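You operate a simulated robot arm through the tools that you are given. There is no shell and no other tool. Be economical: measure what you need, move in short steps, check, and stop when the job is done.

You are at the controls of a simulated two-armed robot. One attempt, no reset.

JOB
Take the grey rag from the small pallet and lay it out flat on the top of the steel table.

It is judged by the outcome, as a careful person would: the job done as asked, and still so three seconds after it is handed in. It fails if anything else is knocked over, pushed out of place, dropped, spilled or broken.

ROBOT AND FRAMES
Two 7-joint arms with two-finger parallel grippers on one trunk, on a base that drives. Base frame: it is fixed to the floor where the robot stands at the start and does not move with it; the origin is under the middle of the robot, x ahead of it, y to its left, z up; the surface under the hand at the start is at about z = 0.62. Lengths are in m, angles in rad, forces in N, time in s.
The left shoulder is at the start at [0.05, 0.187, 0.91], the right one opposite. With the tool pointing down near the work surface each hand reaches from about 0.1 to 0.66 m from the robot's upright axis, wherever it stands, measured 20 degrees to its own side. Places, roughly: top of the steel table [-1.8, 0.4, 0.8]. Payload 3.43 kg a hand.
Tool frame (each hand has its own): the origin (TCP) lies between the finger pads and is the grasp point; the fingertips stand 0.03 m ahead of it; z points along the fingers, y is the line along which they close. Largest opening 0.094 m; finger width 0.028, thickness 0.01; the body of the gripper, 0.05 by 0.096 m, starts 0.055 m behind the TCP.
Orientation is told as [roll, pitch, yaw] about the base's x, y, z axes, in that order, counted from this pose: with the fingers straight down and closing along the base's y, the tool's x points along the base's -x, its y along +y and its z along -z.

CONTROLS
- The arms move only by the tool servo_tool. It takes "left_steps", "right_steps" or both (then of equal length, played together; a hand with none holds still); each is a list of rows, each an object (a shift or turn left out is 0, a gripper value left out holds the last) with "claw": the opening in per cent of the stroke, from 0 (shut) to 100 (fully open); "translation": the shift along the base's x, y, z in units of 200 mm (1.0 is 200 mm), a list of three; "dr": the turn, a rotation vector about the base's x, y, z in units of 45 degrees (1.0 is 45 degrees), a list of three. In form: [{"claw": claw, "translation": [tx, ty, tz], "dr": [rx, ry, rz]}, ...]. A call has 1 to 20 rows; each row is the pose to reach, as a shift and turn from the pose commanded when the call began. A call with a number of a shift or a turn outside -1 to 1 is refused whole. Each row takes 0.2 s and may step no farther than 0.05 m and 0.15 rad from the row before; otherwise, or with a gripper value out of range, the whole call is refused. A pose out of reach is approached as far as the arm can. The call stops where the force on the tool passes 40 N (or 10 N more than at its start, if that is more) or the arm is blocked; 0.2 s more then pass. The fingers move at their own pace (about 0.153 m/s each) and stop on an object; they squeeze with about 24 N. The grip force told is the motor's: it shows also when the fingers shut on nothing. Time passes only in rows, and 0.2 s behind the last, so rows that repeat a pose let the fingers close. The reply holds the time, the measured pose of the TCP, the force on the tool along the base axes, the opening and the grip force, in the units named above and with some noise, with the torque about the TCP (base axes, N m) and any sound that the robot's microphone picked up, and new pictures: "show" is both (left out), scene, wrist or none (wrist: the cameras of the hands that moved).
- Cameras (640 x 400 px; columns grow to the right, rows downward): "scene" is now at [0.1428, -0.0039, 1.0794]; the picture's right is [0.05, -1.00, 0.00], its down [-0.60, -0.03, -0.80] and it looks along [0.80, 0.04, -0.60] (base axes); focal length 260 px, centre (320, 200). "left" rides on the left gripper at [0.076, -0.014, -0.102] in its tool frame; the picture's right is [0.18, 0.98, 0.00], its down [-0.75, 0.14, -0.64] and it looks along [-0.63, 0.12, 0.77] (tool axes); focal length 243 px, centre (320, 200). "right" rides on the right gripper at [0.076, 0.014, -0.102] in its tool frame; the picture's right is [-0.18, 0.98, 0.00], its down [-0.75, -0.14, -0.64] and it looks along [-0.63, -0.12, 0.77] (tool axes); focal length 243 px, centre (320, 200). There is no depth. A picture from a camera that has moved, and an enlarged one, comes with that camera's place and axes in the base frame and with its lens. The place of the scene camera against the robot may be out by one fixed shift of up to 0.018 m in any direction.
- lift_body(by): slides the trunk up (or, below 0, down) by that many m; the arms and the scene camera ride with it, the base frame stays. It gives what a move gives, with no picture.
- steer(legs): drives the robot by 1 to 6 legs, each [ahead, left, turn to the left] in m, m and rad, along the robot's own axes; the way and the turn of a leg run together, so that a leg with both is an arc; at most 1.5 m and 3.142 rad a leg. The arms and the cameras ride along, it lands a little off, and it stops where it bumps. It gives what a move gives, and a new picture of the scene camera.
- head_to(pan, tilt): turns the head with the scene camera to pan (to the left, within 1.396 rad either way) and tilt (down, from -0.506 to 1.204), counted from straight ahead of the robot. It gives what a move gives, and a new picture of the scene camera.
- zoom(camera, box): a new picture of the part [left, top, right, bottom] of that camera's present view, enlarged. It takes no simulated time.
- job_done(): hands the job in; it is judged then, once.

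Work in short steps. Places have to be worked out from the pictures, the camera data and where the tool is seen: move nearer, look again, correct. Check each grasp and each placing, and mend what went wrong. You have 120 turns and 260 pictures in all, those below and enlarged ones among them. Open the grippers and draw the arms clear of the work before you hand the job in, unless the task says otherwise; then end with one line.

The tools are called after "Emit:" by a JSON object that holds its "fn" and its "kwargs". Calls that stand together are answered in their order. servo_tool: Moves the arms, as the interface text tells. Its arguments: {"type":"object","properties":{"left_steps":{"type":"array"},"right_steps":{"type":"array"},"show":{"type":"string","enum":["both","scene","wrist","none"]}},"required":[]} The other tools are called the same way: lift_body (by) slides the trunk up or down; steer (legs) drives the base; head_to (pan, tilt) turns the head that bears the scene camera; zoom (camera, box) takes an enlarged picture of a part of a camera's view; job_done () hands the job in.

At the start:

```text
time_s: 0.0
left_tcp_pos: [0.5272, 0.1836, 0.8095]
left_tcp_rot: [0.001, 0.0, 0.0]
left_ft_force: [0.0, -0.2, -0.2]
left_wrist_torque: [0.01, 0.01, 0.03]
left_gripper_width: 0.094
left_finger_force: 0.0
right_tcp_pos: [0.5179, -0.2094, 0.8313]
right_tcp_rot: [-0.001, 0.0, 0.0]
right_ft_force: [-0.5, -0.3, 0.8]
right_wrist_torque: [-0.01, 0.0, -0.03]
right_gripper_width: 0.0943
right_finger_force: 0.1
trunk travel left (down, up): [-0.125, 0.307]
robot x, y, heading: [0.0001, 0.0031, -0.0]
head pan, tilt: [0.047, 0.649]
```

scene: 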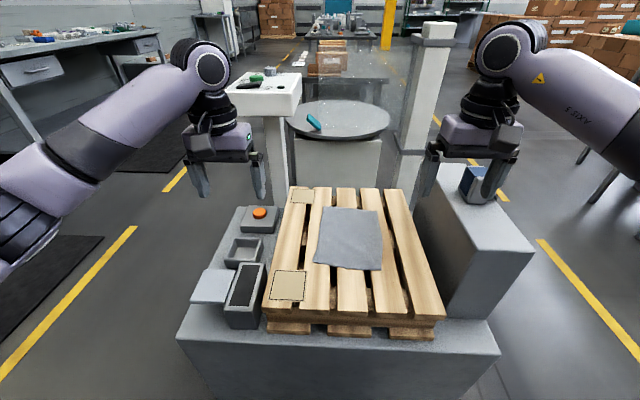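
right: 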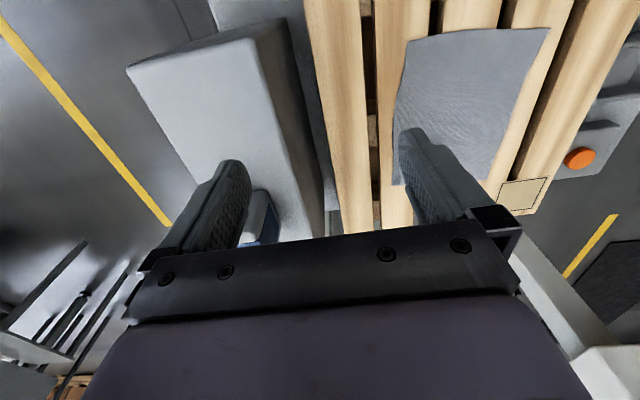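
left: 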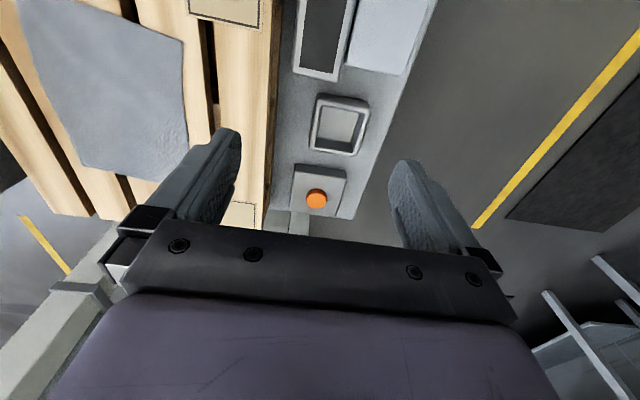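

I see the grey rag on the pallet ahead. I'll zoom in on it to see its edges and corners.

Emit:
{"fn": "zoom", "kwargs": {"camera": "scene", "box": [220, 170, 480, 350]}}

Emit:
{"fn": "zoom", "kwargs": {"camera": "right", "box": [300, 0, 620, 220]}}

```text
2.22 times, centred on (350, 260) of scene
camera zoom: at [0.1428, -0.0039, 1.0794], right [0.05, -1.0, 0.0], down [-0.6, -0.03, -0.8], along [0.8, 0.04, -0.6], focal length 578 px, centre (253, 67)
```

zoom: 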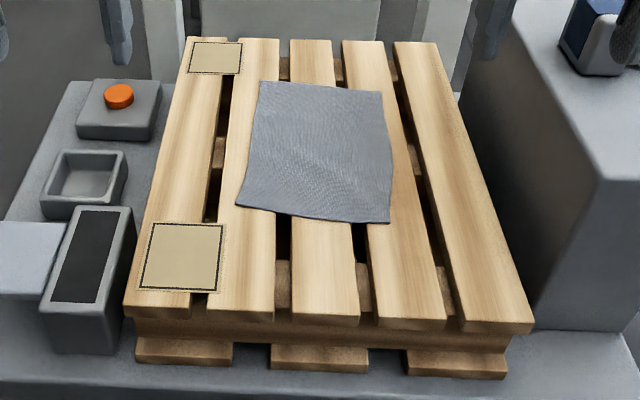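

```text
1.82 times, centred on (460, 110) of right
camera zoom: at [0.4415, -0.1947, 0.9333], right [0.18, 0.98, 0.0], down [0.75, -0.14, 0.64], along [0.63, -0.12, -0.77], focal length 441 px, centre (66, 364)
```

zoom: 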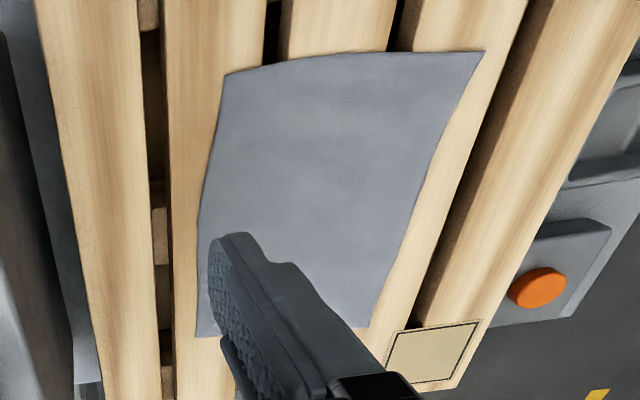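

Triangulating from the scene and right wrist views puts the rag at z≈0.625. Its near corners are at about (0.50, -0.11) and (0.51, 0.03), and the far edge is at x≈0.69. I plan to pinch both near corners with the fingers closing along x, so I'm yawing the hands first, with the cameras turning outward.

Emit:
{"fn": "servo_tool", "kwargs": {"left_steps": [{"dr": [0, 0, -0.17]}, {"dr": [0, 0, -0.34]}, {"dr": [0, 0, -0.5]}, {"dr": [0, 0, -0.67]}, {"dr": [0, 0, -0.84]}, {"dr": [0, 0, -1]}], "right_steps": [{"dr": [0, 0, 0.17]}, {"dr": [0, 0, 0.34]}, {"dr": [0, 0, 0.5]}, {"dr": [0, 0, 0.67]}, {"dr": [0, 0, 0.84]}, {"dr": [0, 0, 1]}], "show": "none"}}

Emit:
{"fn": "servo_tool", "kwargs": {"left_steps": [{"dr": [0, 0, -0.17]}, {"dr": [0, 0, -0.34]}, {"dr": [0, 0, -0.5]}, {"dr": [0, 0, -0.67]}, {"dr": [0, 0, -0.84]}, {"dr": [0, 0, -1]}], "right_steps": [{"dr": [0, 0, 0.17]}, {"dr": [0, 0, 0.34]}, {"dr": [0, 0, 0.5]}, {"dr": [0, 0, 0.67]}, {"dr": [0, 0, 0.84]}, {"dr": [0, 0, 1]}]}}

```text
time_s: 1.4
left_tcp_pos: [0.5285, 0.184, 0.8099]
left_tcp_rot: [0.002, 0.0, -0.787]
left_ft_force: [0.7, -0.2, 1.3]
left_wrist_torque: [-0.02, 0.0, 0.0]
left_gripper_width: 0.094
left_finger_force: 0.0
right_tcp_pos: [0.517, -0.2077, 0.8296]
right_tcp_rot: [-0.001, 0.0, 0.662]
right_ft_force: [-0.5, 0.9, -0.3]
right_wrist_torque: [-0.01, 0.01, 0.02]
right_gripper_width: 0.0941
right_finger_force: 0.1
right hand out of reach, approached as far as the arm can: row 6
trunk travel left (down, up): [-0.125, 0.307]
robot x, y, heading: [0.0013, -0.002, -0.002]
head pan, tilt: [0.047, 0.649]
```

```text
time_s: 2.8
left_tcp_pos: [0.5279, 0.1837, 0.8106]
left_tcp_rot: [-0.001, 0.001, -1.572]
left_ft_force: [-0.3, -0.1, 0.2]
left_wrist_torque: [0.02, -0.01, -0.06]
left_gripper_width: 0.094
left_finger_force: 0.0
right_tcp_pos: [0.3763, -0.1504, 0.79]
right_tcp_rot: [-0.103, 0.02, 1.26]
right_ft_force: [-0.3, -0.2, -0.3]
right_wrist_torque: [0.01, 0.02, 0.0]
right_gripper_width: 0.0941
right_finger_force: 0.0
right hand out of reach, approached as far as the arm can: row 1, 2, 3, 4, 5, 6
trunk travel left (down, up): [-0.125, 0.307]
robot x, y, heading: [0.0012, 0.0039, 0.003]
head pan, tilt: [0.047, 0.649]
camera scene: at [0.1426, -0.0036, 1.0795], right [0.05, -1.0, 0.0], down [-0.6, -0.03, -0.8], along [0.8, 0.04, -0.6], focal length 260 px, centre (320, 200)
camera right: at [0.3301, -0.2125, 0.8913], right [-0.87, 0.47, -0.11], down [0.31, 0.71, 0.64], along [0.38, 0.53, -0.76], focal length 243 px, centre (320, 200)
camera left: at [0.5135, 0.2597, 0.9127], right [0.98, 0.18, 0.0], down [0.14, -0.75, 0.64], along [0.12, -0.63, -0.77], focal length 243 px, centre (320, 200)
```

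scene: 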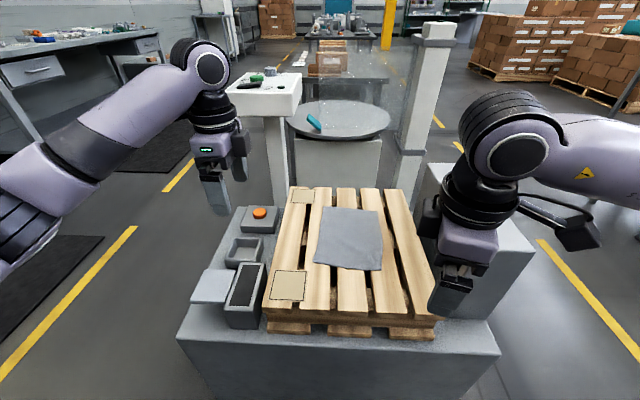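
right: 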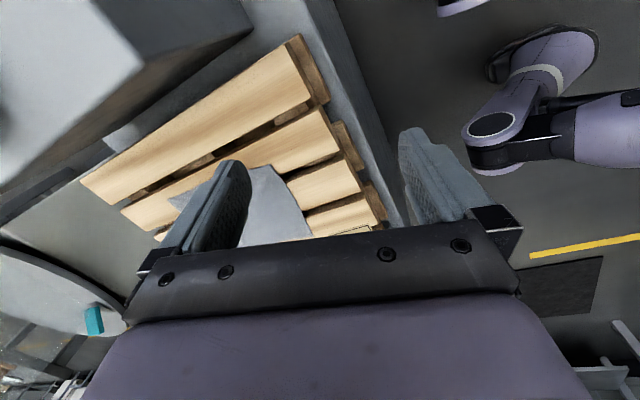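
left: 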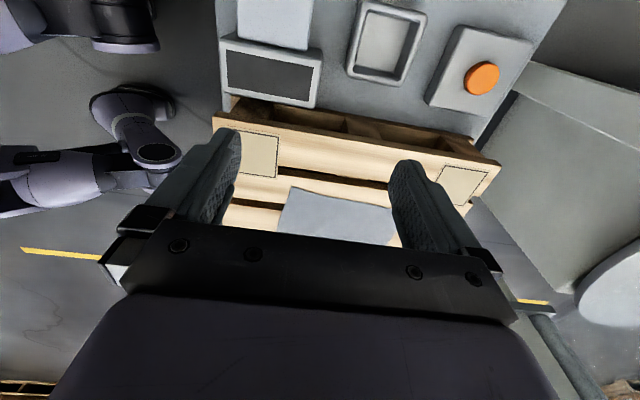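

The right hand hit a joint limit at +90° yaw, so I'll bring it back and check its state.

Emit:
{"fn": "servo_tool", "kwargs": {"right_steps": [{"dr": [0, 0, -0.17]}, {"dr": [0, 0, -0.34]}, {"dr": [0, 0, -0.5]}, {"dr": [0, 0, -0.67]}, {"dr": [0, 0, -0.84]}, {"dr": [0, 0, -1]}], "show": "none"}}

Emit:
{"fn": "servo_tool", "kwargs": {"right_steps": [{"dr": [0, 0, -0.17]}, {"dr": [0, 0, -0.34]}, {"dr": [0, 0, -0.5]}, {"dr": [0, 0, -0.67]}, {"dr": [0, 0, -0.84]}, {"dr": [0, 0, -1]}], "show": "none"}}

```text
time_s: 4.2
left_tcp_pos: [0.5281, 0.1836, 0.811]
left_tcp_rot: [0.001, -0.001, -1.571]
left_ft_force: [1.0, 1.7, -0.3]
left_wrist_torque: [-0.01, -0.01, 0.0]
left_gripper_width: 0.0939
left_finger_force: 0.0
right_tcp_pos: [0.3776, -0.1509, 0.7937]
right_tcp_rot: [-0.104, 0.02, 0.47]
right_ft_force: [-0.2, 0.8, 0.2]
right_wrist_torque: [0.01, 0.0, -0.02]
right_gripper_width: 0.0941
right_finger_force: 0.0
trunk travel left (down, up): [-0.125, 0.307]
robot x, y, heading: [0.0005, 0.0039, 0.003]
head pan, tilt: [0.047, 0.649]
```

```text
time_s: 5.6
left_tcp_pos: [0.5278, 0.1834, 0.8103]
left_tcp_rot: [0.001, -0.001, -1.57]
left_ft_force: [-0.3, 1.0, -0.9]
left_wrist_torque: [0.0, -0.01, 0.0]
left_gripper_width: 0.094
left_finger_force: 0.0
right_tcp_pos: [0.3791, -0.1509, 0.7925]
right_tcp_rot: [-0.105, 0.022, -0.315]
right_ft_force: [-0.5, 0.8, 0.4]
right_wrist_torque: [-0.03, 0.0, 0.02]
right_gripper_width: 0.0942
right_finger_force: 0.0
trunk travel left (down, up): [-0.125, 0.307]
robot x, y, heading: [0.0019, -0.003, -0.001]
head pan, tilt: [0.047, 0.649]
```

I'll level the right hand, move it forward a bit, then yaw it the other way.

Emit:
{"fn": "servo_tool", "kwargs": {"right_steps": [{"dr": [0.119, -0.068, 0], "translation": [0.2, 0, 0.05]}, {"dr": [0.119, -0.068, 0], "translation": [0.4, -0.1, 0.1]}], "show": "none"}}

Emit:
{"fn": "servo_tool", "kwargs": {"right_steps": [{"dr": [0, 0, -0.17]}, {"dr": [0, 0, -0.34]}, {"dr": [0, 0, -0.5]}, {"dr": [0, 0, -0.67]}, {"dr": [0, 0, -0.8]}], "show": "none"}}

Emit:
{"fn": "servo_tool", "kwargs": {"right_steps": [{"dr": [0, 0, -0.17]}, {"dr": [0, 0, -0.34]}, {"dr": [0, 0, -0.5]}, {"dr": [0, 0, -0.67]}, {"dr": [0, 0, -0.8]}]}}

```text
time_s: 6.2
left_tcp_pos: [0.5268, 0.1823, 0.81]
left_tcp_rot: [-0.001, 0.0, -1.57]
left_ft_force: [0.3, -0.4, 0.8]
left_wrist_torque: [0.0, 0.01, 0.05]
left_gripper_width: 0.094
left_finger_force: 0.0
right_tcp_pos: [0.4604, -0.1684, 0.8131]
right_tcp_rot: [0.002, -0.001, -0.311]
right_ft_force: [0.2, 0.6, -0.2]
right_wrist_torque: [0.03, 0.01, 0.03]
right_gripper_width: 0.094
right_finger_force: 0.0
trunk travel left (down, up): [-0.125, 0.307]
robot x, y, heading: [-0.0012, -0.0004, 0.002]
head pan, tilt: [0.047, 0.649]
```

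```text
time_s: 7.4
left_tcp_pos: [0.5277, 0.1851, 0.8103]
left_tcp_rot: [0.0, 0.0, -1.571]
left_ft_force: [0.8, 0.4, 1.2]
left_wrist_torque: [0.04, 0.0, -0.01]
left_gripper_width: 0.094
left_finger_force: 0.1
right_tcp_pos: [0.4594, -0.1702, 0.813]
right_tcp_rot: [0.002, -0.003, -0.943]
right_ft_force: [0.3, 0.2, 0.3]
right_wrist_torque: [0.02, 0.0, 0.01]
right_gripper_width: 0.0938
right_finger_force: 0.0
trunk travel left (down, up): [-0.125, 0.307]
robot x, y, heading: [-0.0011, 0.0003, -0.002]
head pan, tilt: [0.047, 0.649]
```

```text
time_s: 8.6
left_tcp_pos: [0.5274, 0.1829, 0.812]
left_tcp_rot: [0.0, 0.001, -1.571]
left_ft_force: [-0.9, -0.4, 0.1]
left_wrist_torque: [0.0, 0.01, 0.04]
left_gripper_width: 0.0941
left_finger_force: 0.0
right_tcp_pos: [0.4592, -0.17, 0.8131]
right_tcp_rot: [0.002, -0.002, -1.573]
right_ft_force: [-0.2, -0.4, 0.2]
right_wrist_torque: [-0.01, 0.02, -0.01]
right_gripper_width: 0.0939
right_finger_force: 0.1
trunk travel left (down, up): [-0.125, 0.307]
robot x, y, heading: [-0.0017, 0.0021, 0.001]
head pan, tilt: [0.047, 0.649]
camera scene: at [0.1428, -0.0039, 1.0794], right [0.05, -1.0, 0.0], down [-0.6, -0.03, -0.8], along [0.8, 0.04, -0.6], focal length 260 px, centre (320, 200)
camera right: at [0.4726, -0.0932, 0.9151], right [0.98, -0.18, 0.0], down [-0.14, -0.75, 0.64], along [-0.12, -0.63, -0.77], focal length 243 px, centre (320, 200)
```

scene: 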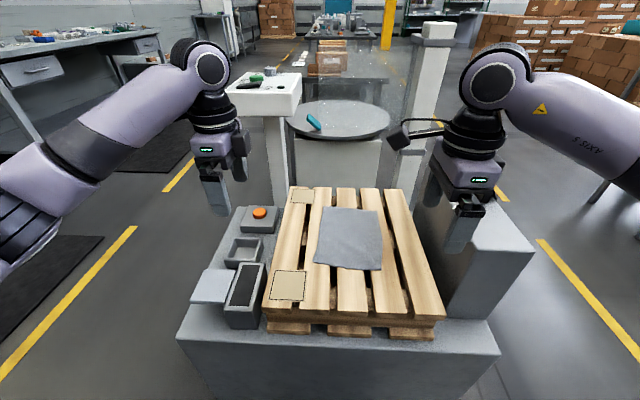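
right: 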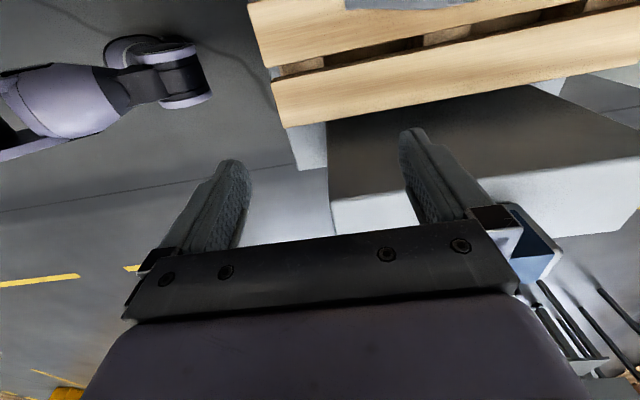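

Right yaw -90 works, but the camera bracket sits toward the left hand. I'll use -1.0 rad on the right, which is a diagonal pinch at the corner. Both hands now move above the near corners at z≈0.72, with the openings narrowed to 50%.

Emit:
{"fn": "servo_tool", "kwargs": {"left_steps": [{"claw": 50, "translation": [0, -0.15, -0.09]}, {"translation": [-0.01, -0.31, -0.18]}, {"translation": [-0.02, -0.46, -0.27]}, {"translation": [-0.025, -0.62, -0.36]}, {"translation": [-0.027, -0.77, -0.455]}], "right_steps": [{"claw": 50, "translation": [0.04, 0.05, -0.09], "dr": [0, 0, 0.15]}, {"translation": [0.08, 0.1, -0.18], "dr": [0, 0, 0.3]}, {"translation": [0.12, 0.15, -0.27], "dr": [0, 0, 0.45]}, {"translation": [0.16, 0.2, -0.36], "dr": [0, 0, 0.6]}, {"translation": [0.205, 0.25, -0.465], "dr": [0, 0, 0.73]}]}}

```text
time_s: 9.8
left_tcp_pos: [0.5216, 0.0275, 0.7175]
left_tcp_rot: [0.001, 0.0, -1.569]
left_ft_force: [0.5, -1.0, 0.6]
left_wrist_torque: [0.01, 0.01, 0.02]
left_gripper_width: 0.0472
left_finger_force: 0.2
right_tcp_pos: [0.4998, -0.1196, 0.7204]
right_tcp_rot: [0.0, -0.002, -0.991]
right_ft_force: [-1.0, -0.4, 1.1]
right_wrist_torque: [0.0, 0.01, -0.01]
right_gripper_width: 0.047
right_finger_force: 0.1
trunk travel left (down, up): [-0.125, 0.307]
robot x, y, heading: [0.0025, 0.0011, -0.0]
head pan, tilt: [0.047, 0.649]
camera scene: at [0.1428, -0.0039, 1.0795], right [0.05, -1.0, 0.0], down [-0.6, -0.03, -0.8], along [0.8, 0.04, -0.6], focal length 260 px, centre (320, 200)
camera right: at [0.4696, -0.0476, 0.8214], right [0.92, 0.38, 0.0], down [0.29, -0.71, 0.64], along [0.25, -0.59, -0.77], focal length 243 px, centre (320, 200)
camera left: at [0.5072, 0.1037, 0.8193], right [0.98, 0.18, 0.0], down [0.14, -0.75, 0.64], along [0.12, -0.63, -0.77], focal length 243 px, centre (320, 200)
```

scene: 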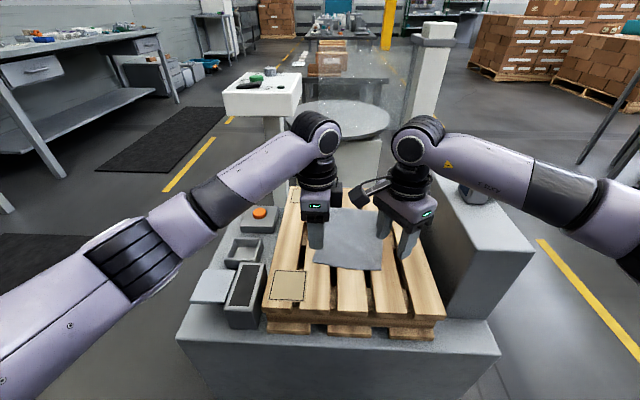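
right: 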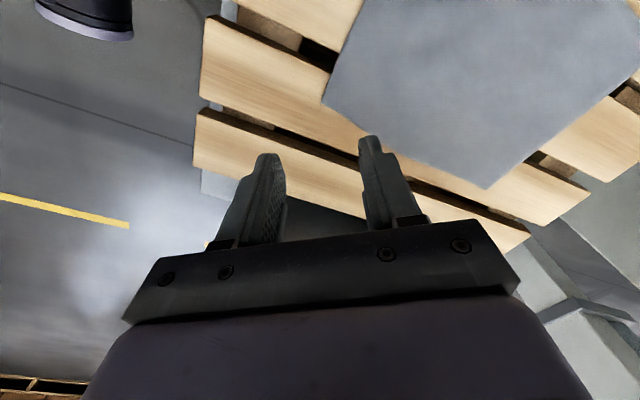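
left: 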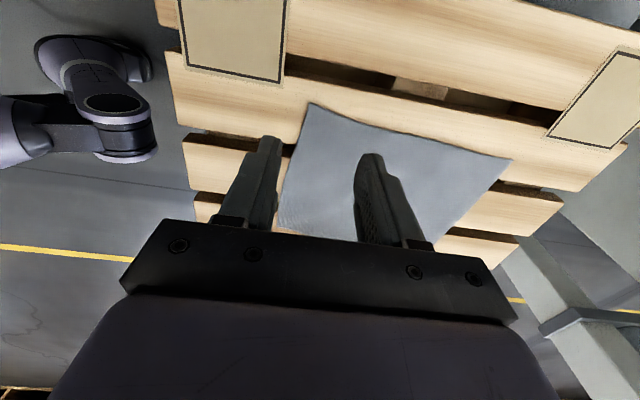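

The corners now check out at left (0.510, 0.038) and right (0.497, -0.107). I'll go down to just above the surface at those corners.

Emit:
{"fn": "servo_tool", "kwargs": {"left_steps": [{"translation": [-0.005, -0.03, -0.15]}, {"translation": [-0.008, -0.037, -0.26]}], "right_steps": [{"translation": [0.04, 0.08, -0.15]}, {"translation": [0.05, 0.105, -0.275]}]}}

```text
time_s: 10.4
left_tcp_pos: [0.5218, 0.0213, 0.6653]
left_tcp_rot: [0.0, 0.0, -1.569]
left_ft_force: [0.8, -0.3, -0.3]
left_wrist_torque: [0.02, 0.0, -0.01]
left_gripper_width: 0.047
left_finger_force: 0.0
right_tcp_pos: [0.5099, -0.0998, 0.6665]
right_tcp_rot: [0.002, -0.002, -0.993]
right_ft_force: [-0.3, 0.0, -0.3]
right_wrist_torque: [0.03, -0.02, 0.0]
right_gripper_width: 0.0467
right_finger_force: 0.1
trunk travel left (down, up): [-0.125, 0.307]
robot x, y, heading: [-0.0011, 0.0004, 0.002]
head pan, tilt: [0.047, 0.649]
camera scene: at [0.1429, -0.0039, 1.0795], right [0.05, -1.0, 0.0], down [-0.6, -0.03, -0.8], along [0.8, 0.04, -0.6], focal length 260 px, centre (320, 200)
camera right: at [0.4797, -0.0266, 0.7675], right [0.92, 0.38, 0.0], down [0.29, -0.71, 0.64], along [0.25, -0.59, -0.77], focal length 243 px, centre (320, 200)
camera left: at [0.5072, 0.0976, 0.7675], right [0.98, 0.19, 0.0], down [0.14, -0.75, 0.64], along [0.12, -0.63, -0.77], focal length 243 px, centre (320, 200)
```

scene: 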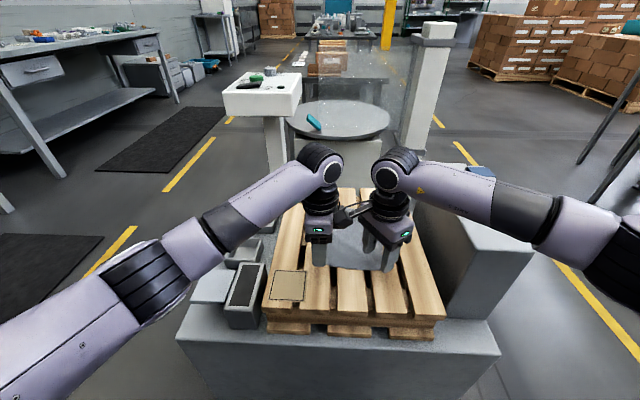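
right: 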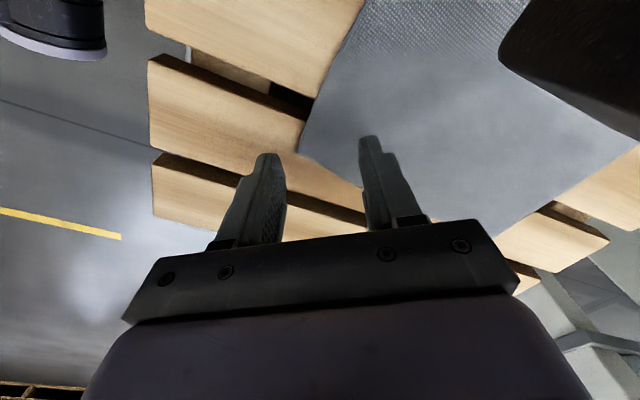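
left: 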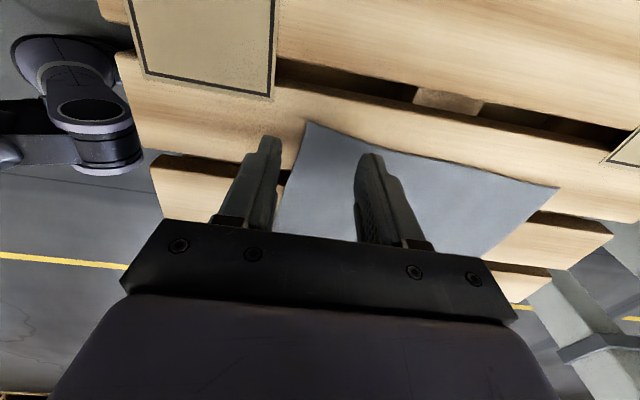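

The fingertips bracket both corners. I'm pressing down gently to make contact.

Emit:
{"fn": "servo_tool", "kwargs": {"left_steps": [{"translation": [0, 0, -0.025]}, {"translation": [0, 0, -0.05]}], "right_steps": [{"translation": [0, 0, -0.03]}, {"translation": [0, 0, -0.055]}], "show": "none"}}

```text
time_s: 11.0
left_tcp_pos: [0.5203, 0.022, 0.6547]
left_tcp_rot: [0.001, 0.0, -1.571]
left_ft_force: [-0.8, 0.7, 0.4]
left_wrist_torque: [0.01, -0.05, -0.01]
left_gripper_width: 0.0471
left_finger_force: 0.1
right_tcp_pos: [0.5094, -0.1008, 0.6553]
right_tcp_rot: [0.004, -0.002, -0.995]
right_ft_force: [-0.4, -0.1, -0.3]
right_wrist_torque: [-0.03, 0.01, -0.02]
right_gripper_width: 0.0467
right_finger_force: 0.0
trunk travel left (down, up): [-0.125, 0.307]
robot x, y, heading: [-0.0025, 0.0012, 0.001]
head pan, tilt: [0.047, 0.649]
```

No contact yet, so I continue down in small steps.

Emit:
{"fn": "servo_tool", "kwargs": {"left_steps": [{"translation": [0, 0, -0.015]}, {"translation": [0, 0, -0.025]}], "right_steps": [{"translation": [0, 0, -0.015]}, {"translation": [0, 0, -0.025]}], "show": "none"}}

```text
time_s: 11.6
left_tcp_pos: [0.5215, 0.0209, 0.6521]
left_tcp_rot: [-0.001, -0.001, -1.571]
left_ft_force: [-0.1, 1.1, 1.0]
left_wrist_torque: [-0.01, -0.01, -0.01]
left_gripper_width: 0.0469
left_finger_force: 0.0
right_tcp_pos: [0.5091, -0.1, 0.6507]
right_tcp_rot: [0.002, -0.004, -0.996]
right_ft_force: [0.4, -0.9, 6.7]
right_wrist_torque: [0.03, -0.11, -0.02]
right_gripper_width: 0.0464
right_finger_force: 0.0
trunk travel left (down, up): [-0.125, 0.307]
robot x, y, heading: [-0.0012, 0.0017, 0.002]
head pan, tilt: [0.047, 0.649]
```

The right hand is in contact. Lowering the left slightly more.

Emit:
{"fn": "servo_tool", "kwargs": {"left_steps": [{"translation": [0, 0, -0.005]}, {"translation": [0, 0, -0.01]}], "show": "none"}}

```text
time_s: 12.2
left_tcp_pos: [0.5199, 0.0216, 0.6503]
left_tcp_rot: [0.003, -0.001, -1.571]
left_ft_force: [-0.3, 1.9, 9.0]
left_wrist_torque: [0.09, -0.2, 0.05]
left_gripper_width: 0.0471
left_finger_force: 0.1
right_tcp_pos: [0.5084, -0.0993, 0.6517]
right_tcp_rot: [0.002, -0.001, -0.997]
right_ft_force: [0.2, -1.0, 7.4]
right_wrist_torque: [0.08, -0.19, -0.05]
right_gripper_width: 0.047
right_finger_force: 0.4
trunk travel left (down, up): [-0.125, 0.307]
robot x, y, heading: [0.0033, 0.0018, -0.004]
head pan, tilt: [0.047, 0.649]
```

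Both hands press with about 8 N. Closing the fingers to pinch the cloth.

Emit:
{"fn": "servo_tool", "kwargs": {"left_steps": [{"claw": 30}, {"claw": 10}, {"claw": 0}, {"claw": 0}, {"claw": 0}], "right_steps": [{"claw": 30}, {"claw": 10}, {"claw": 0}, {"claw": 0}, {"claw": 0}]}}

```text
time_s: 13.4
left_tcp_pos: [0.5204, 0.0202, 0.6516]
left_tcp_rot: [0.001, -0.003, -1.573]
left_ft_force: [1.1, -9.8, 14.4]
left_wrist_torque: [-0.23, -0.14, -0.09]
left_gripper_width: 0.0032
left_finger_force: 24.0
right_tcp_pos: [0.508, -0.0981, 0.6518]
right_tcp_rot: [0.006, 0.0, -0.994]
right_ft_force: [1.1, 9.0, 7.2]
right_wrist_torque: [0.28, -0.09, 0.01]
right_gripper_width: 0.0026
right_finger_force: 24.6
trunk travel left (down, up): [-0.125, 0.307]
robot x, y, heading: [0.0007, 0.0021, -0.001]
head pan, tilt: [0.047, 0.649]
camera scene: at [0.1416, -0.0038, 1.0797], right [0.05, -1.0, 0.0], down [-0.6, -0.03, -0.8], along [0.8, 0.04, -0.6], focal length 260 px, centre (320, 200)
camera right: at [0.4783, -0.0267, 0.7529], right [0.92, 0.38, 0.01], down [0.29, -0.71, 0.64], along [0.25, -0.59, -0.77], focal length 243 px, centre (320, 200)
camera left: at [0.5058, 0.096, 0.7534], right [0.98, 0.18, 0.0], down [0.14, -0.75, 0.64], along [0.12, -0.63, -0.76], focal length 243 px, centre (320, 200)
```

scene: 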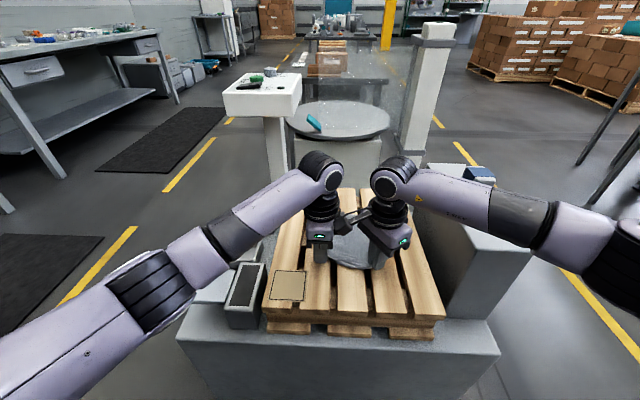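
right: 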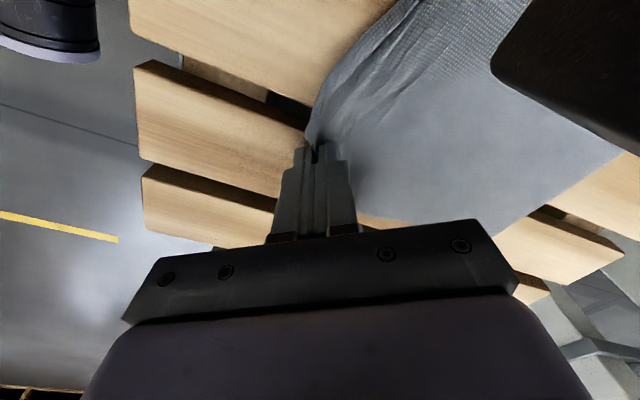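
left: 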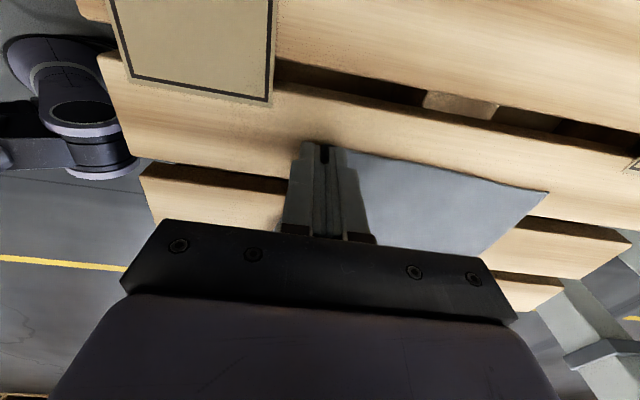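

Both grips hold cloth, with widths around 3 mm and about 9 N of tension between the hands. I'll relax them a few mm toward each other while lifting slightly.

Emit:
{"fn": "servo_tool", "kwargs": {"left_steps": [{"translation": [0, -0.012, 0.02]}, {"translation": [0, -0.012, 0.1]}, {"translation": [0, -0.012, 0.25]}], "right_steps": [{"translation": [0, 0.012, 0.02]}, {"translation": [0, 0.012, 0.1]}, {"translation": [0, 0.012, 0.25]}]}}

```text
time_s: 14.2
left_tcp_pos: [0.5191, 0.0203, 0.7003]
left_tcp_rot: [-0.002, 0.004, -1.568]
left_ft_force: [-0.4, -0.5, -2.9]
left_wrist_torque: [-0.34, -0.02, -0.09]
left_gripper_width: 0.0032
left_finger_force: 24.2
right_tcp_pos: [0.5084, -0.098, 0.6997]
right_tcp_rot: [0.002, 0.0, -0.997]
right_ft_force: [1.9, 1.1, 0.8]
right_wrist_torque: [0.53, 0.0, 0.08]
right_gripper_width: 0.0024
right_finger_force: 24.1
trunk travel left (down, up): [-0.125, 0.307]
robot x, y, heading: [0.0003, -0.0023, -0.003]
head pan, tilt: [0.047, 0.649]
camera scene: at [0.1429, -0.0039, 1.0793], right [0.05, -1.0, 0.0], down [-0.6, -0.03, -0.8], along [0.8, 0.04, -0.6], focal length 260 px, centre (320, 200)
camera right: at [0.4789, -0.0252, 0.8003], right [0.93, 0.38, 0.0], down [0.29, -0.71, 0.64], along [0.25, -0.59, -0.77], focal length 243 px, centre (320, 200)
camera left: at [0.5059, 0.0948, 0.8027], right [0.98, 0.19, 0.0], down [0.14, -0.76, 0.64], along [0.12, -0.63, -0.77], focal length 243 px, centre (320, 200)
```

scene: 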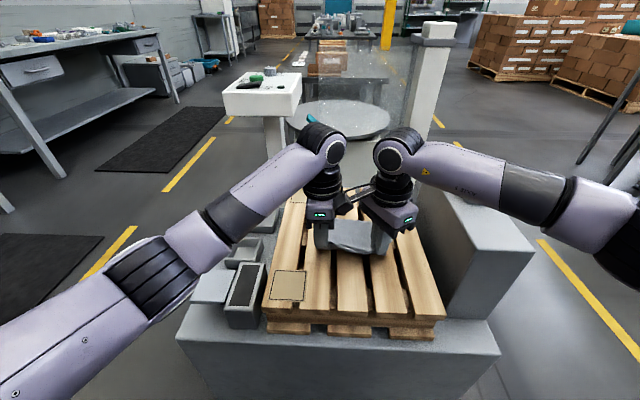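
right: 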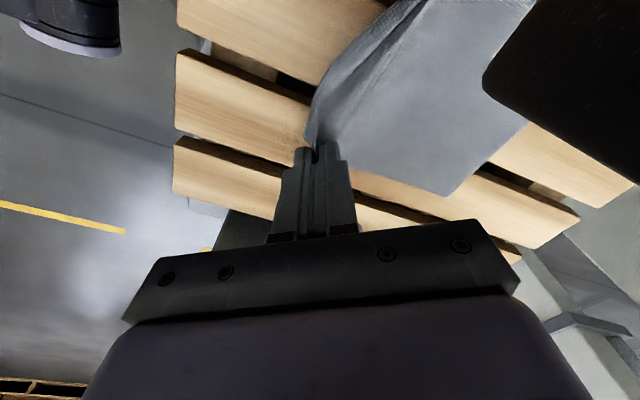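
left: 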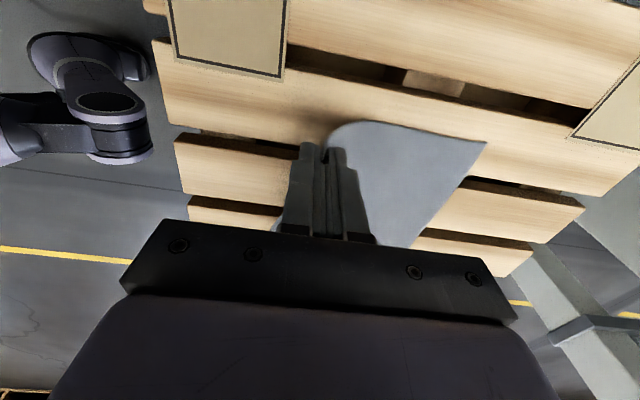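

Grasp is good and the sheet is lifting. Raising both hands by 0.16 m more, then the trunk.

Emit:
{"fn": "servo_tool", "kwargs": {"left_steps": [{"translation": [0, 0, 0.2]}, {"translation": [0, 0, 0.4]}, {"translation": [0, 0, 0.6]}, {"translation": [0, 0, 0.8]}], "right_steps": [{"translation": [0, 0, 0.2]}, {"translation": [0, 0, 0.4]}, {"translation": [0, 0, 0.6]}, {"translation": [0, 0, 0.8]}], "show": "none"}}

Emit:
{"fn": "lift_body", "kwargs": {"by": 0.2}}

Emit:
{"fn": "head_to", "kwargs": {"pan": 1.39, "tilt": 0.4}}

Emit:
{"fn": "head_to", "kwargs": {"pan": -1.39, "tilt": 0.4}}

Emit:
{"fn": "head_to", "kwargs": {"pan": 0, "tilt": 0.6}}

```text
time_s: 15.2
left_tcp_pos: [0.52, 0.0195, 0.8608]
left_tcp_rot: [-0.003, 0.001, -1.569]
left_ft_force: [-0.2, 0.9, -1.1]
left_wrist_torque: [-0.42, 0.01, -0.15]
left_gripper_width: 0.0031
left_finger_force: 24.4
right_tcp_pos: [0.5065, -0.0967, 0.8601]
right_tcp_rot: [0.002, -0.001, -0.996]
right_ft_force: [0.3, -1.3, 0.4]
right_wrist_torque: [0.54, -0.05, 0.08]
right_gripper_width: 0.0024
right_finger_force: 23.8
trunk travel left (down, up): [-0.125, 0.307]
robot x, y, heading: [-0.0003, 0.0032, -0.0]
head pan, tilt: [0.047, 0.649]
```

```text
time_s: 17.4
left_tcp_pos: [0.5213, 0.0191, 1.0599]
left_tcp_rot: [0.0, 0.001, -1.57]
left_ft_force: [0.9, 9.7, -5.7]
left_wrist_torque: [-1.19, -0.1, -0.4]
left_gripper_width: 0.0033
left_finger_force: 23.6
right_tcp_pos: [0.5072, -0.0958, 1.0591]
right_tcp_rot: [0.004, -0.001, -0.997]
right_ft_force: [-1.2, -11.0, 3.9]
right_wrist_torque: [1.72, 0.01, 0.33]
right_gripper_width: 0.0025
right_finger_force: 24.1
trunk travel left (down, up): [-0.325, 0.107]
robot x, y, heading: [0.0008, -0.0011, -0.004]
head pan, tilt: [0.047, 0.649]
```

```text
time_s: 18.9
left_tcp_pos: [0.5206, 0.0189, 1.0592]
left_tcp_rot: [-0.001, -0.001, -1.571]
left_ft_force: [-1.0, 11.6, -8.7]
left_wrist_torque: [-1.14, -0.36, -0.41]
left_gripper_width: 0.0031
left_finger_force: 23.7
right_tcp_pos: [0.5067, -0.0953, 1.06]
right_tcp_rot: [0.001, -0.001, -0.996]
right_ft_force: [0.4, -10.0, 8.5]
right_wrist_torque: [2.15, 0.24, 0.22]
right_gripper_width: 0.0024
right_finger_force: 24.4
trunk travel left (down, up): [-0.325, 0.107]
robot x, y, heading: [0.0009, 0.0006, 0.002]
head pan, tilt: [1.389, 0.4]
camera scene: at [0.0729, 0.0832, 1.3019], right [0.98, -0.18, 0.0], down [-0.07, -0.38, -0.92], along [0.17, 0.91, -0.39], focal length 260 px, centre (320, 200)
```

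scene: 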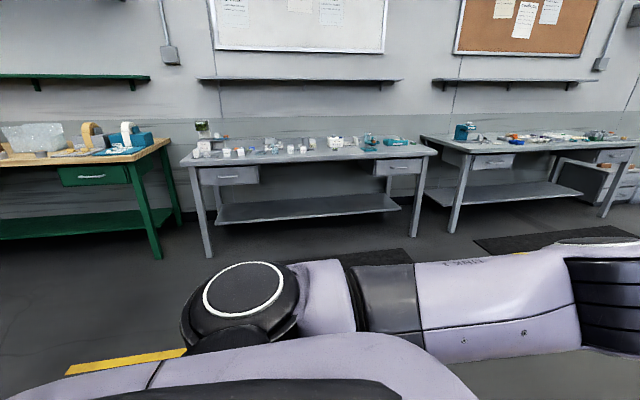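

```text
time_s: 21.3
left_tcp_pos: [0.5201, 0.0186, 1.0595]
left_tcp_rot: [0.0, 0.002, -1.571]
left_ft_force: [-1.0, 11.4, -12.3]
left_wrist_torque: [-1.09, -0.41, -0.5]
left_gripper_width: 0.003
left_finger_force: 24.1
right_tcp_pos: [0.5064, -0.0949, 1.0586]
right_tcp_rot: [0.004, -0.001, -0.995]
right_ft_force: [0.6, -10.4, 12.8]
right_wrist_torque: [2.49, 0.27, 0.26]
right_gripper_width: 0.0024
right_finger_force: 24.2
trunk travel left (down, up): [-0.325, 0.107]
robot x, y, heading: [-0.001, 0.0023, 0.0]
head pan, tilt: [-1.389, 0.4]
camera scene: at [0.0729, -0.099, 1.3019], right [-0.98, -0.18, 0.0], down [-0.07, 0.38, -0.92], along [0.17, -0.91, -0.39], focal length 260 px, centre (320, 200)
```

scene: 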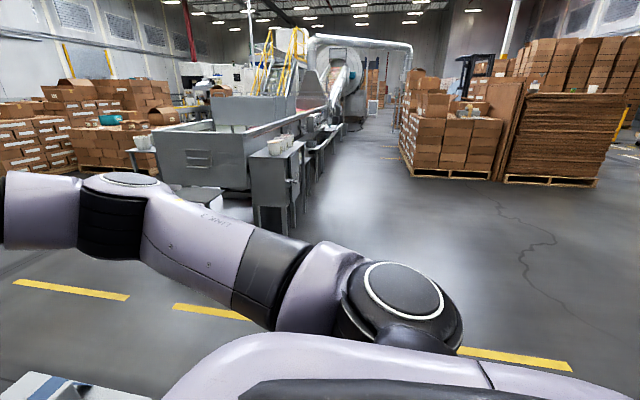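

```text
time_s: 22.9
left_tcp_pos: [0.5203, 0.0198, 1.0603]
left_tcp_rot: [0.001, 0.0, -1.572]
left_ft_force: [0.8, 13.4, -11.9]
left_wrist_torque: [-1.24, -0.43, -0.53]
left_gripper_width: 0.0029
left_finger_force: 24.2
right_tcp_pos: [0.5067, -0.0962, 1.0597]
right_tcp_rot: [0.004, -0.003, -0.995]
right_ft_force: [-0.2, -12.6, 12.6]
right_wrist_torque: [2.64, 0.24, 0.3]
right_gripper_width: 0.0023
right_finger_force: 24.0
trunk travel left (down, up): [-0.325, 0.107]
robot x, y, heading: [-0.0022, -0.0036, -0.005]
head pan, tilt: [0.0, 0.6]
camera scene: at [0.1445, -0.008, 1.2836], right [0.0, -1.0, 0.0], down [-0.56, 0.0, -0.83], along [0.83, 0.0, -0.56], focal length 260 px, centre (320, 200)
```

scene: 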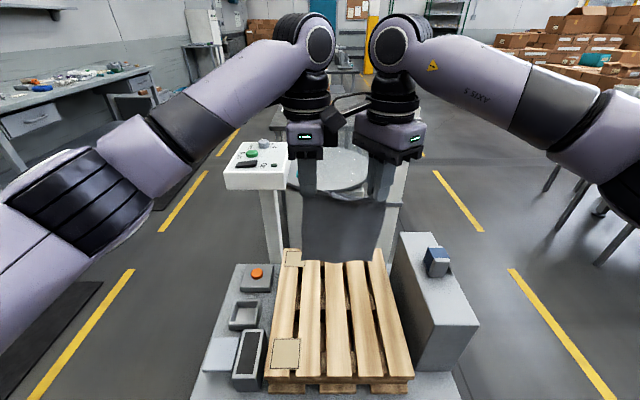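

The sheet hangs nicely between the hands, but the forces (left +13 y, right -13 y) show the right camera bracket touching the left hand. I'll yaw the right hand back a bit to swing the bracket away.

Emit:
{"fn": "servo_tool", "kwargs": {"right_steps": [{"dr": [0, 0, 0.18]}, {"dr": [0, 0, 0.36]}, {"dr": [0, 0, 0.5]}], "show": "scene"}}

```text
time_s: 23.6
left_tcp_pos: [0.5196, 0.0185, 1.0606]
left_tcp_rot: [-0.001, -0.001, -1.572]
left_ft_force: [0.0, -2.7, 0.9]
left_wrist_torque: [-0.12, -0.02, -0.03]
left_gripper_width: 0.0031
left_finger_force: 25.0
right_tcp_pos: [0.5071, -0.0944, 1.0603]
right_tcp_rot: [0.0, -0.003, -0.599]
right_ft_force: [1.2, 3.6, -0.8]
right_wrist_torque: [0.1, -0.02, -0.09]
right_gripper_width: 0.0024
right_finger_force: 23.8
trunk travel left (down, up): [-0.325, 0.107]
robot x, y, heading: [-0.0046, -0.0007, -0.0]
head pan, tilt: [0.0, 0.6]
camera scene: at [0.1445, -0.0079, 1.2836], right [0.0, -1.0, 0.0], down [-0.56, 0.0, -0.83], along [0.83, 0.0, -0.56], focal length 260 px, centre (320, 200)
```

scene: 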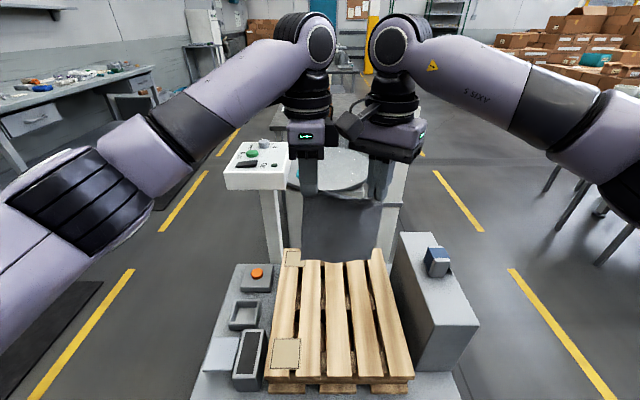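

Contact is cleared and the sheet is taut between the hands. Now I back off from the pallet and turn left partway to look at the table.

Emit:
{"fn": "steer", "kwargs": {"legs": [[-0.35, 0, 0], [0, 0, 1.2]]}}

Emit:
{"fn": "head_to", "kwargs": {"pan": 1.39, "tilt": 0.45}}

```text
time_s: 28.9
left_tcp_pos: [-0.1739, 0.4885, 1.0597]
left_tcp_rot: [-0.001, 0.0, -0.39]
left_ft_force: [3.6, -2.9, -1.0]
left_wrist_torque: [-0.08, -0.07, -0.03]
left_gripper_width: 0.0035
left_finger_force: 24.4
right_tcp_pos: [-0.0741, 0.4344, 1.0601]
right_tcp_rot: [0.003, -0.002, 0.58]
right_ft_force: [-3.8, 2.5, 0.3]
right_wrist_torque: [0.04, 0.11, -0.08]
right_gripper_width: 0.0024
right_finger_force: 23.9
trunk travel left (down, up): [-0.325, 0.107]
robot x, y, heading: [-0.3536, -0.001, 1.18]
head pan, tilt: [0.0, 0.6]
camera scene: at [-0.3002, 0.1291, 1.2836], right [0.93, -0.38, 0.0], down [-0.21, -0.52, -0.83], along [0.31, 0.76, -0.56], focal length 260 px, centre (320, 200)
```

scene: 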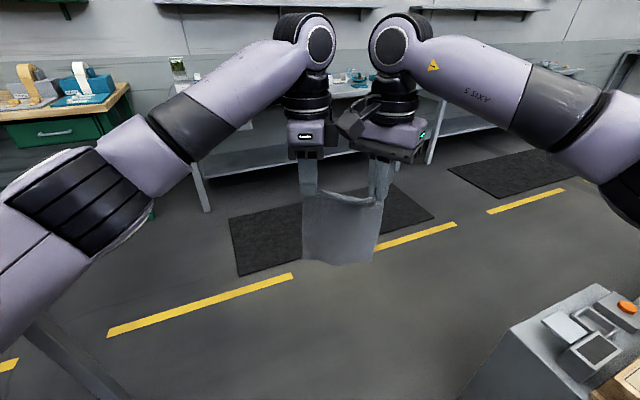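

```text
time_s: 30.4
left_tcp_pos: [-0.174, 0.4904, 1.0603]
left_tcp_rot: [0.0, 0.0, -0.39]
left_ft_force: [3.3, -2.5, -0.9]
left_wrist_torque: [-0.04, -0.11, -0.08]
left_gripper_width: 0.0033
left_finger_force: 24.3
right_tcp_pos: [-0.0724, 0.4342, 1.06]
right_tcp_rot: [0.003, -0.002, 0.58]
right_ft_force: [-2.8, 3.6, 0.3]
right_wrist_torque: [0.09, 0.07, -0.12]
right_gripper_width: 0.0022
right_finger_force: 24.2
trunk travel left (down, up): [-0.325, 0.107]
robot x, y, heading: [-0.3533, -0.0006, 1.179]
head pan, tilt: [1.389, 0.45]
camera scene: at [-0.4109, 0.0969, 1.2972], right [0.54, 0.84, 0.0], down [0.37, -0.24, -0.9], along [-0.76, 0.49, -0.44], focal length 260 px, centre (320, 200)
```

scene: 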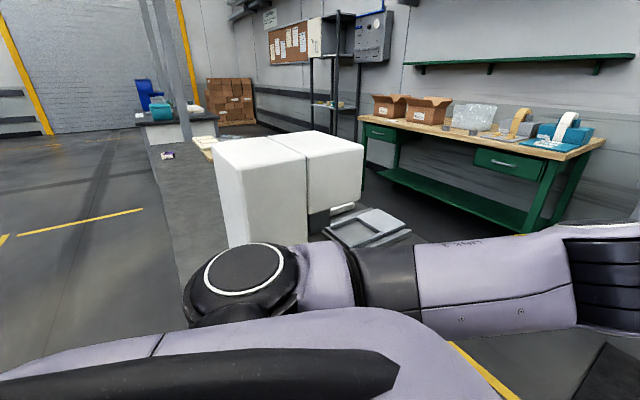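

The table ahead-left carries a white box and a scale-like thing. I'll turn another 0.9 rad and look at it properly.

Emit:
{"fn": "steer", "kwargs": {"legs": [[0, 0, 0.9]]}}

Emit:
{"fn": "head_to", "kwargs": {"pan": 0.9, "tilt": 0.6}}

```text
time_s: 33.2
left_tcp_pos: [-0.628, 0.4428, 1.0602]
left_tcp_rot: [0.0, 0.001, 0.519]
left_ft_force: [4.0, 1.7, -0.7]
left_wrist_torque: [0.02, -0.12, -0.06]
left_gripper_width: 0.0033
left_finger_force: 23.9
right_tcp_pos: [-0.5218, 0.4882, 1.06]
right_tcp_rot: [0.002, -0.002, 1.486]
right_ft_force: [-3.6, -1.6, 0.6]
right_wrist_torque: [-0.02, 0.14, -0.06]
right_gripper_width: 0.0024
right_finger_force: 23.8
trunk travel left (down, up): [-0.325, 0.107]
robot x, y, heading: [-0.3543, -0.0019, 2.087]
head pan, tilt: [1.389, 0.45]
camera scene: at [-0.4715, 0.0133, 1.2972], right [-0.33, 0.94, 0.0], down [0.41, 0.14, -0.9], along [-0.85, -0.3, -0.44], focal length 260 px, centre (320, 200)
```

scene: 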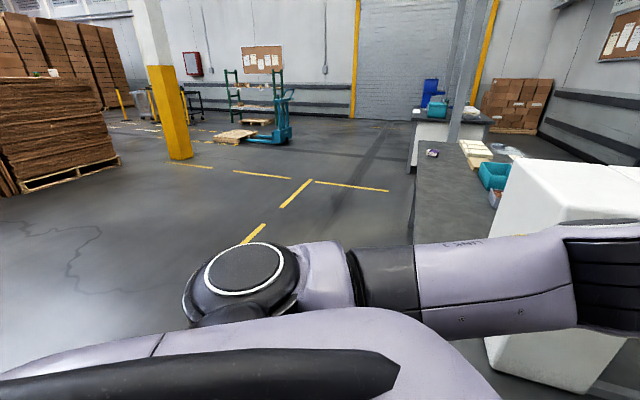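

```text
time_s: 34.1
left_tcp_pos: [-0.6278, 0.4432, 1.06]
left_tcp_rot: [0.001, 0.0, 0.518]
left_ft_force: [2.6, 0.5, -0.3]
left_wrist_torque: [0.0, -0.06, -0.09]
left_gripper_width: 0.0031
left_finger_force: 24.3
right_tcp_pos: [-0.5227, 0.4876, 1.0596]
right_tcp_rot: [0.003, -0.002, 1.486]
right_ft_force: [-3.4, -2.2, 0.3]
right_wrist_torque: [0.0, 0.11, -0.11]
right_gripper_width: 0.0025
right_finger_force: 24.4
trunk travel left (down, up): [-0.325, 0.107]
robot x, y, heading: [-0.3528, 0.0007, 2.088]
head pan, tilt: [0.901, 0.6]
camera scene: at [-0.4721, 0.0571, 1.2837], right [0.15, 0.99, 0.0], down [0.56, -0.08, -0.83], along [-0.82, 0.12, -0.56], focal length 260 px, centre (320, 200)
```

scene: 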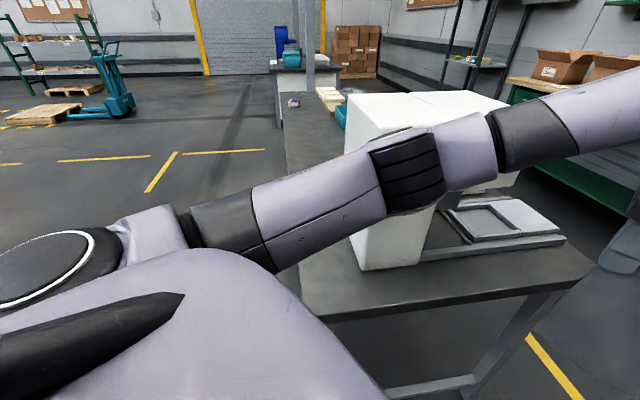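

The table's near short edge is at x≈-0.78 and it runs away along -x, about y 0.06 to 0.78, with a white box and a scale on the near end. I'll go round to the aisle side at y≈-0.6, facing +y, to see the free top.

Emit:
{"fn": "steer", "kwargs": {"legs": [[-0.522, 0.296, 0], [0, 0, -0.517]]}}

Emit:
{"fn": "head_to", "kwargs": {"pan": 0.9, "tilt": 0.4}}

```text
time_s: 39.0
left_tcp_pos: [-0.3601, -0.0734, 1.0602]
left_tcp_rot: [0.0, 0.0, -0.012]
left_ft_force: [3.1, -0.8, -1.3]
left_wrist_torque: [-0.02, -0.09, 0.01]
left_gripper_width: 0.0033
left_finger_force: 24.0
right_tcp_pos: [-0.2458, -0.0868, 1.0602]
right_tcp_rot: [0.003, -0.002, 0.958]
right_ft_force: [-3.1, 0.9, 1.0]
right_wrist_torque: [0.06, 0.09, -0.04]
right_gripper_width: 0.0022
right_finger_force: 24.2
trunk travel left (down, up): [-0.325, 0.107]
robot x, y, heading: [-0.3475, -0.5939, 1.557]
head pan, tilt: [0.901, 0.6]
camera scene: at [-0.4166, -0.4865, 1.2837], right [0.63, 0.78, 0.0], down [0.44, -0.36, -0.83], along [-0.64, 0.52, -0.56], focal length 260 px, centre (320, 200)
```

scene: 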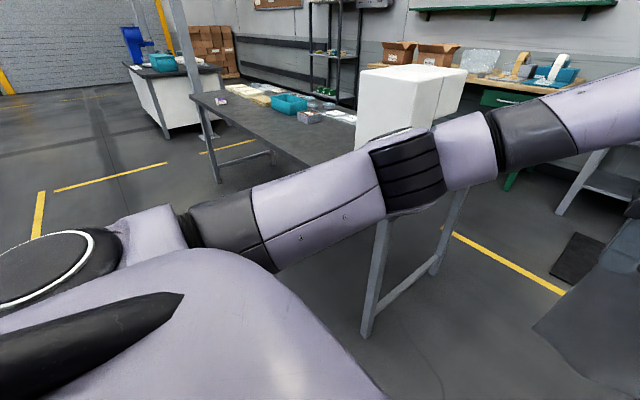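

```text
time_s: 39.7
left_tcp_pos: [-0.3598, -0.0729, 1.0598]
left_tcp_rot: [-0.001, 0.0, -0.011]
left_ft_force: [2.3, -0.8, -0.3]
left_wrist_torque: [0.0, -0.1, 0.0]
left_gripper_width: 0.0031
left_finger_force: 23.8
right_tcp_pos: [-0.2465, -0.087, 1.0597]
right_tcp_rot: [0.004, -0.002, 0.958]
right_ft_force: [-2.1, 1.0, -0.4]
right_wrist_torque: [0.0, 0.11, -0.04]
right_gripper_width: 0.0024
right_finger_force: 24.0
trunk travel left (down, up): [-0.325, 0.107]
robot x, y, heading: [-0.3441, -0.5936, 1.566]
head pan, tilt: [0.901, 0.4]
camera scene: at [-0.4201, -0.4838, 1.3018], right [0.63, 0.78, 0.0], down [0.3, -0.25, -0.92], along [-0.72, 0.58, -0.39], focal length 260 px, centre (320, 200)
```

scene: 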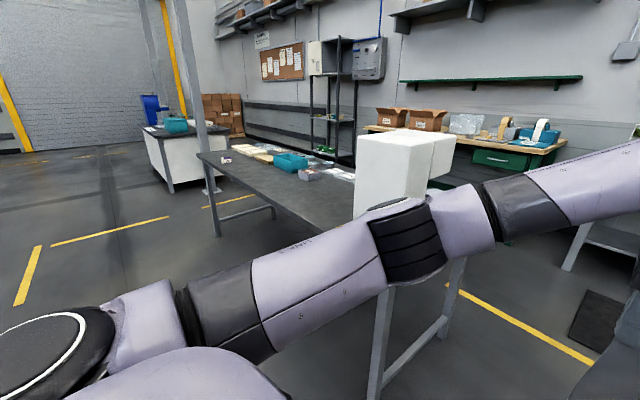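

The table's front strip is clear between the white box and the items on the far side. I'll slide left about 1.1 m along the aisle and look.

Emit:
{"fn": "steer", "kwargs": {"legs": [[0, 1.15, 0]]}}

Emit:
{"fn": "head_to", "kwargs": {"pan": 0, "tilt": 0.65}}

```text
time_s: 50.1
left_tcp_pos: [-1.5203, -0.0718, 1.059]
left_tcp_rot: [0.0, 0.002, 0.01]
left_ft_force: [3.0, -1.9, 0.2]
left_wrist_torque: [-0.03, -0.09, -0.02]
left_gripper_width: 0.0032
left_finger_force: 24.1
right_tcp_pos: [-1.4066, -0.0836, 1.0582]
right_tcp_rot: [0.003, -0.001, 0.977]
right_ft_force: [-2.7, 1.6, 0.7]
right_wrist_torque: [0.03, 0.06, -0.03]
right_gripper_width: 0.0026
right_finger_force: 24.0
trunk travel left (down, up): [-0.325, 0.107]
robot x, y, heading: [-1.4981, -0.5943, 1.581]
head pan, tilt: [0.901, 0.4]
camera scene: at [-1.5738, -0.4846, 1.3019], right [0.61, 0.79, 0.0], down [0.31, -0.24, -0.92], along [-0.73, 0.57, -0.39], focal length 260 px, centre (320, 200)
```

scene: 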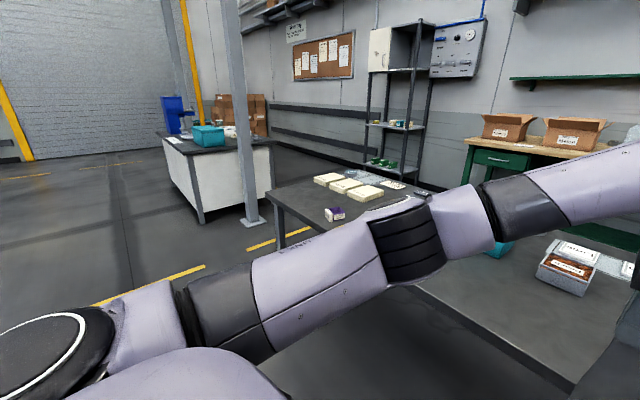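

```text
time_s: 51.3
left_tcp_pos: [-1.5213, -0.0718, 1.0603]
left_tcp_rot: [0.0, 0.001, 0.009]
left_ft_force: [3.5, -0.5, -0.4]
left_wrist_torque: [-0.03, -0.06, 0.0]
left_gripper_width: 0.003
left_finger_force: 24.1
right_tcp_pos: [-1.4073, -0.0847, 1.0595]
right_tcp_rot: [0.005, -0.001, 0.978]
right_ft_force: [-2.4, 0.0, -0.3]
right_wrist_torque: [0.04, 0.09, -0.03]
right_gripper_width: 0.0028
right_finger_force: 24.2
trunk travel left (down, up): [-0.325, 0.107]
robot x, y, heading: [-1.498, -0.5913, 1.578]
head pan, tilt: [0.0, 0.649]
camera scene: at [-1.5015, -0.4547, 1.2794], right [1.0, 0.01, 0.0], down [0.01, -0.6, -0.8], along [-0.01, 0.8, -0.6], focal length 260 px, centre (320, 200)
```

scene: 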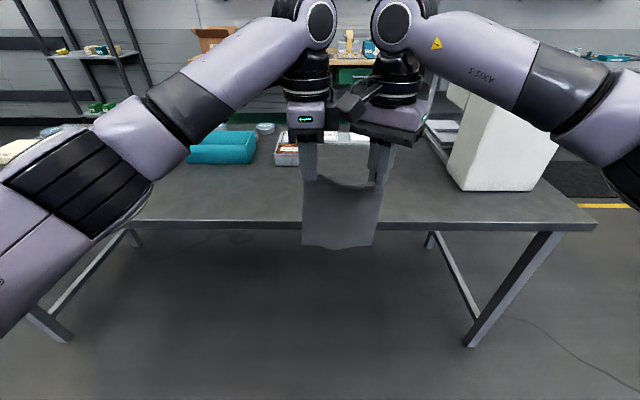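

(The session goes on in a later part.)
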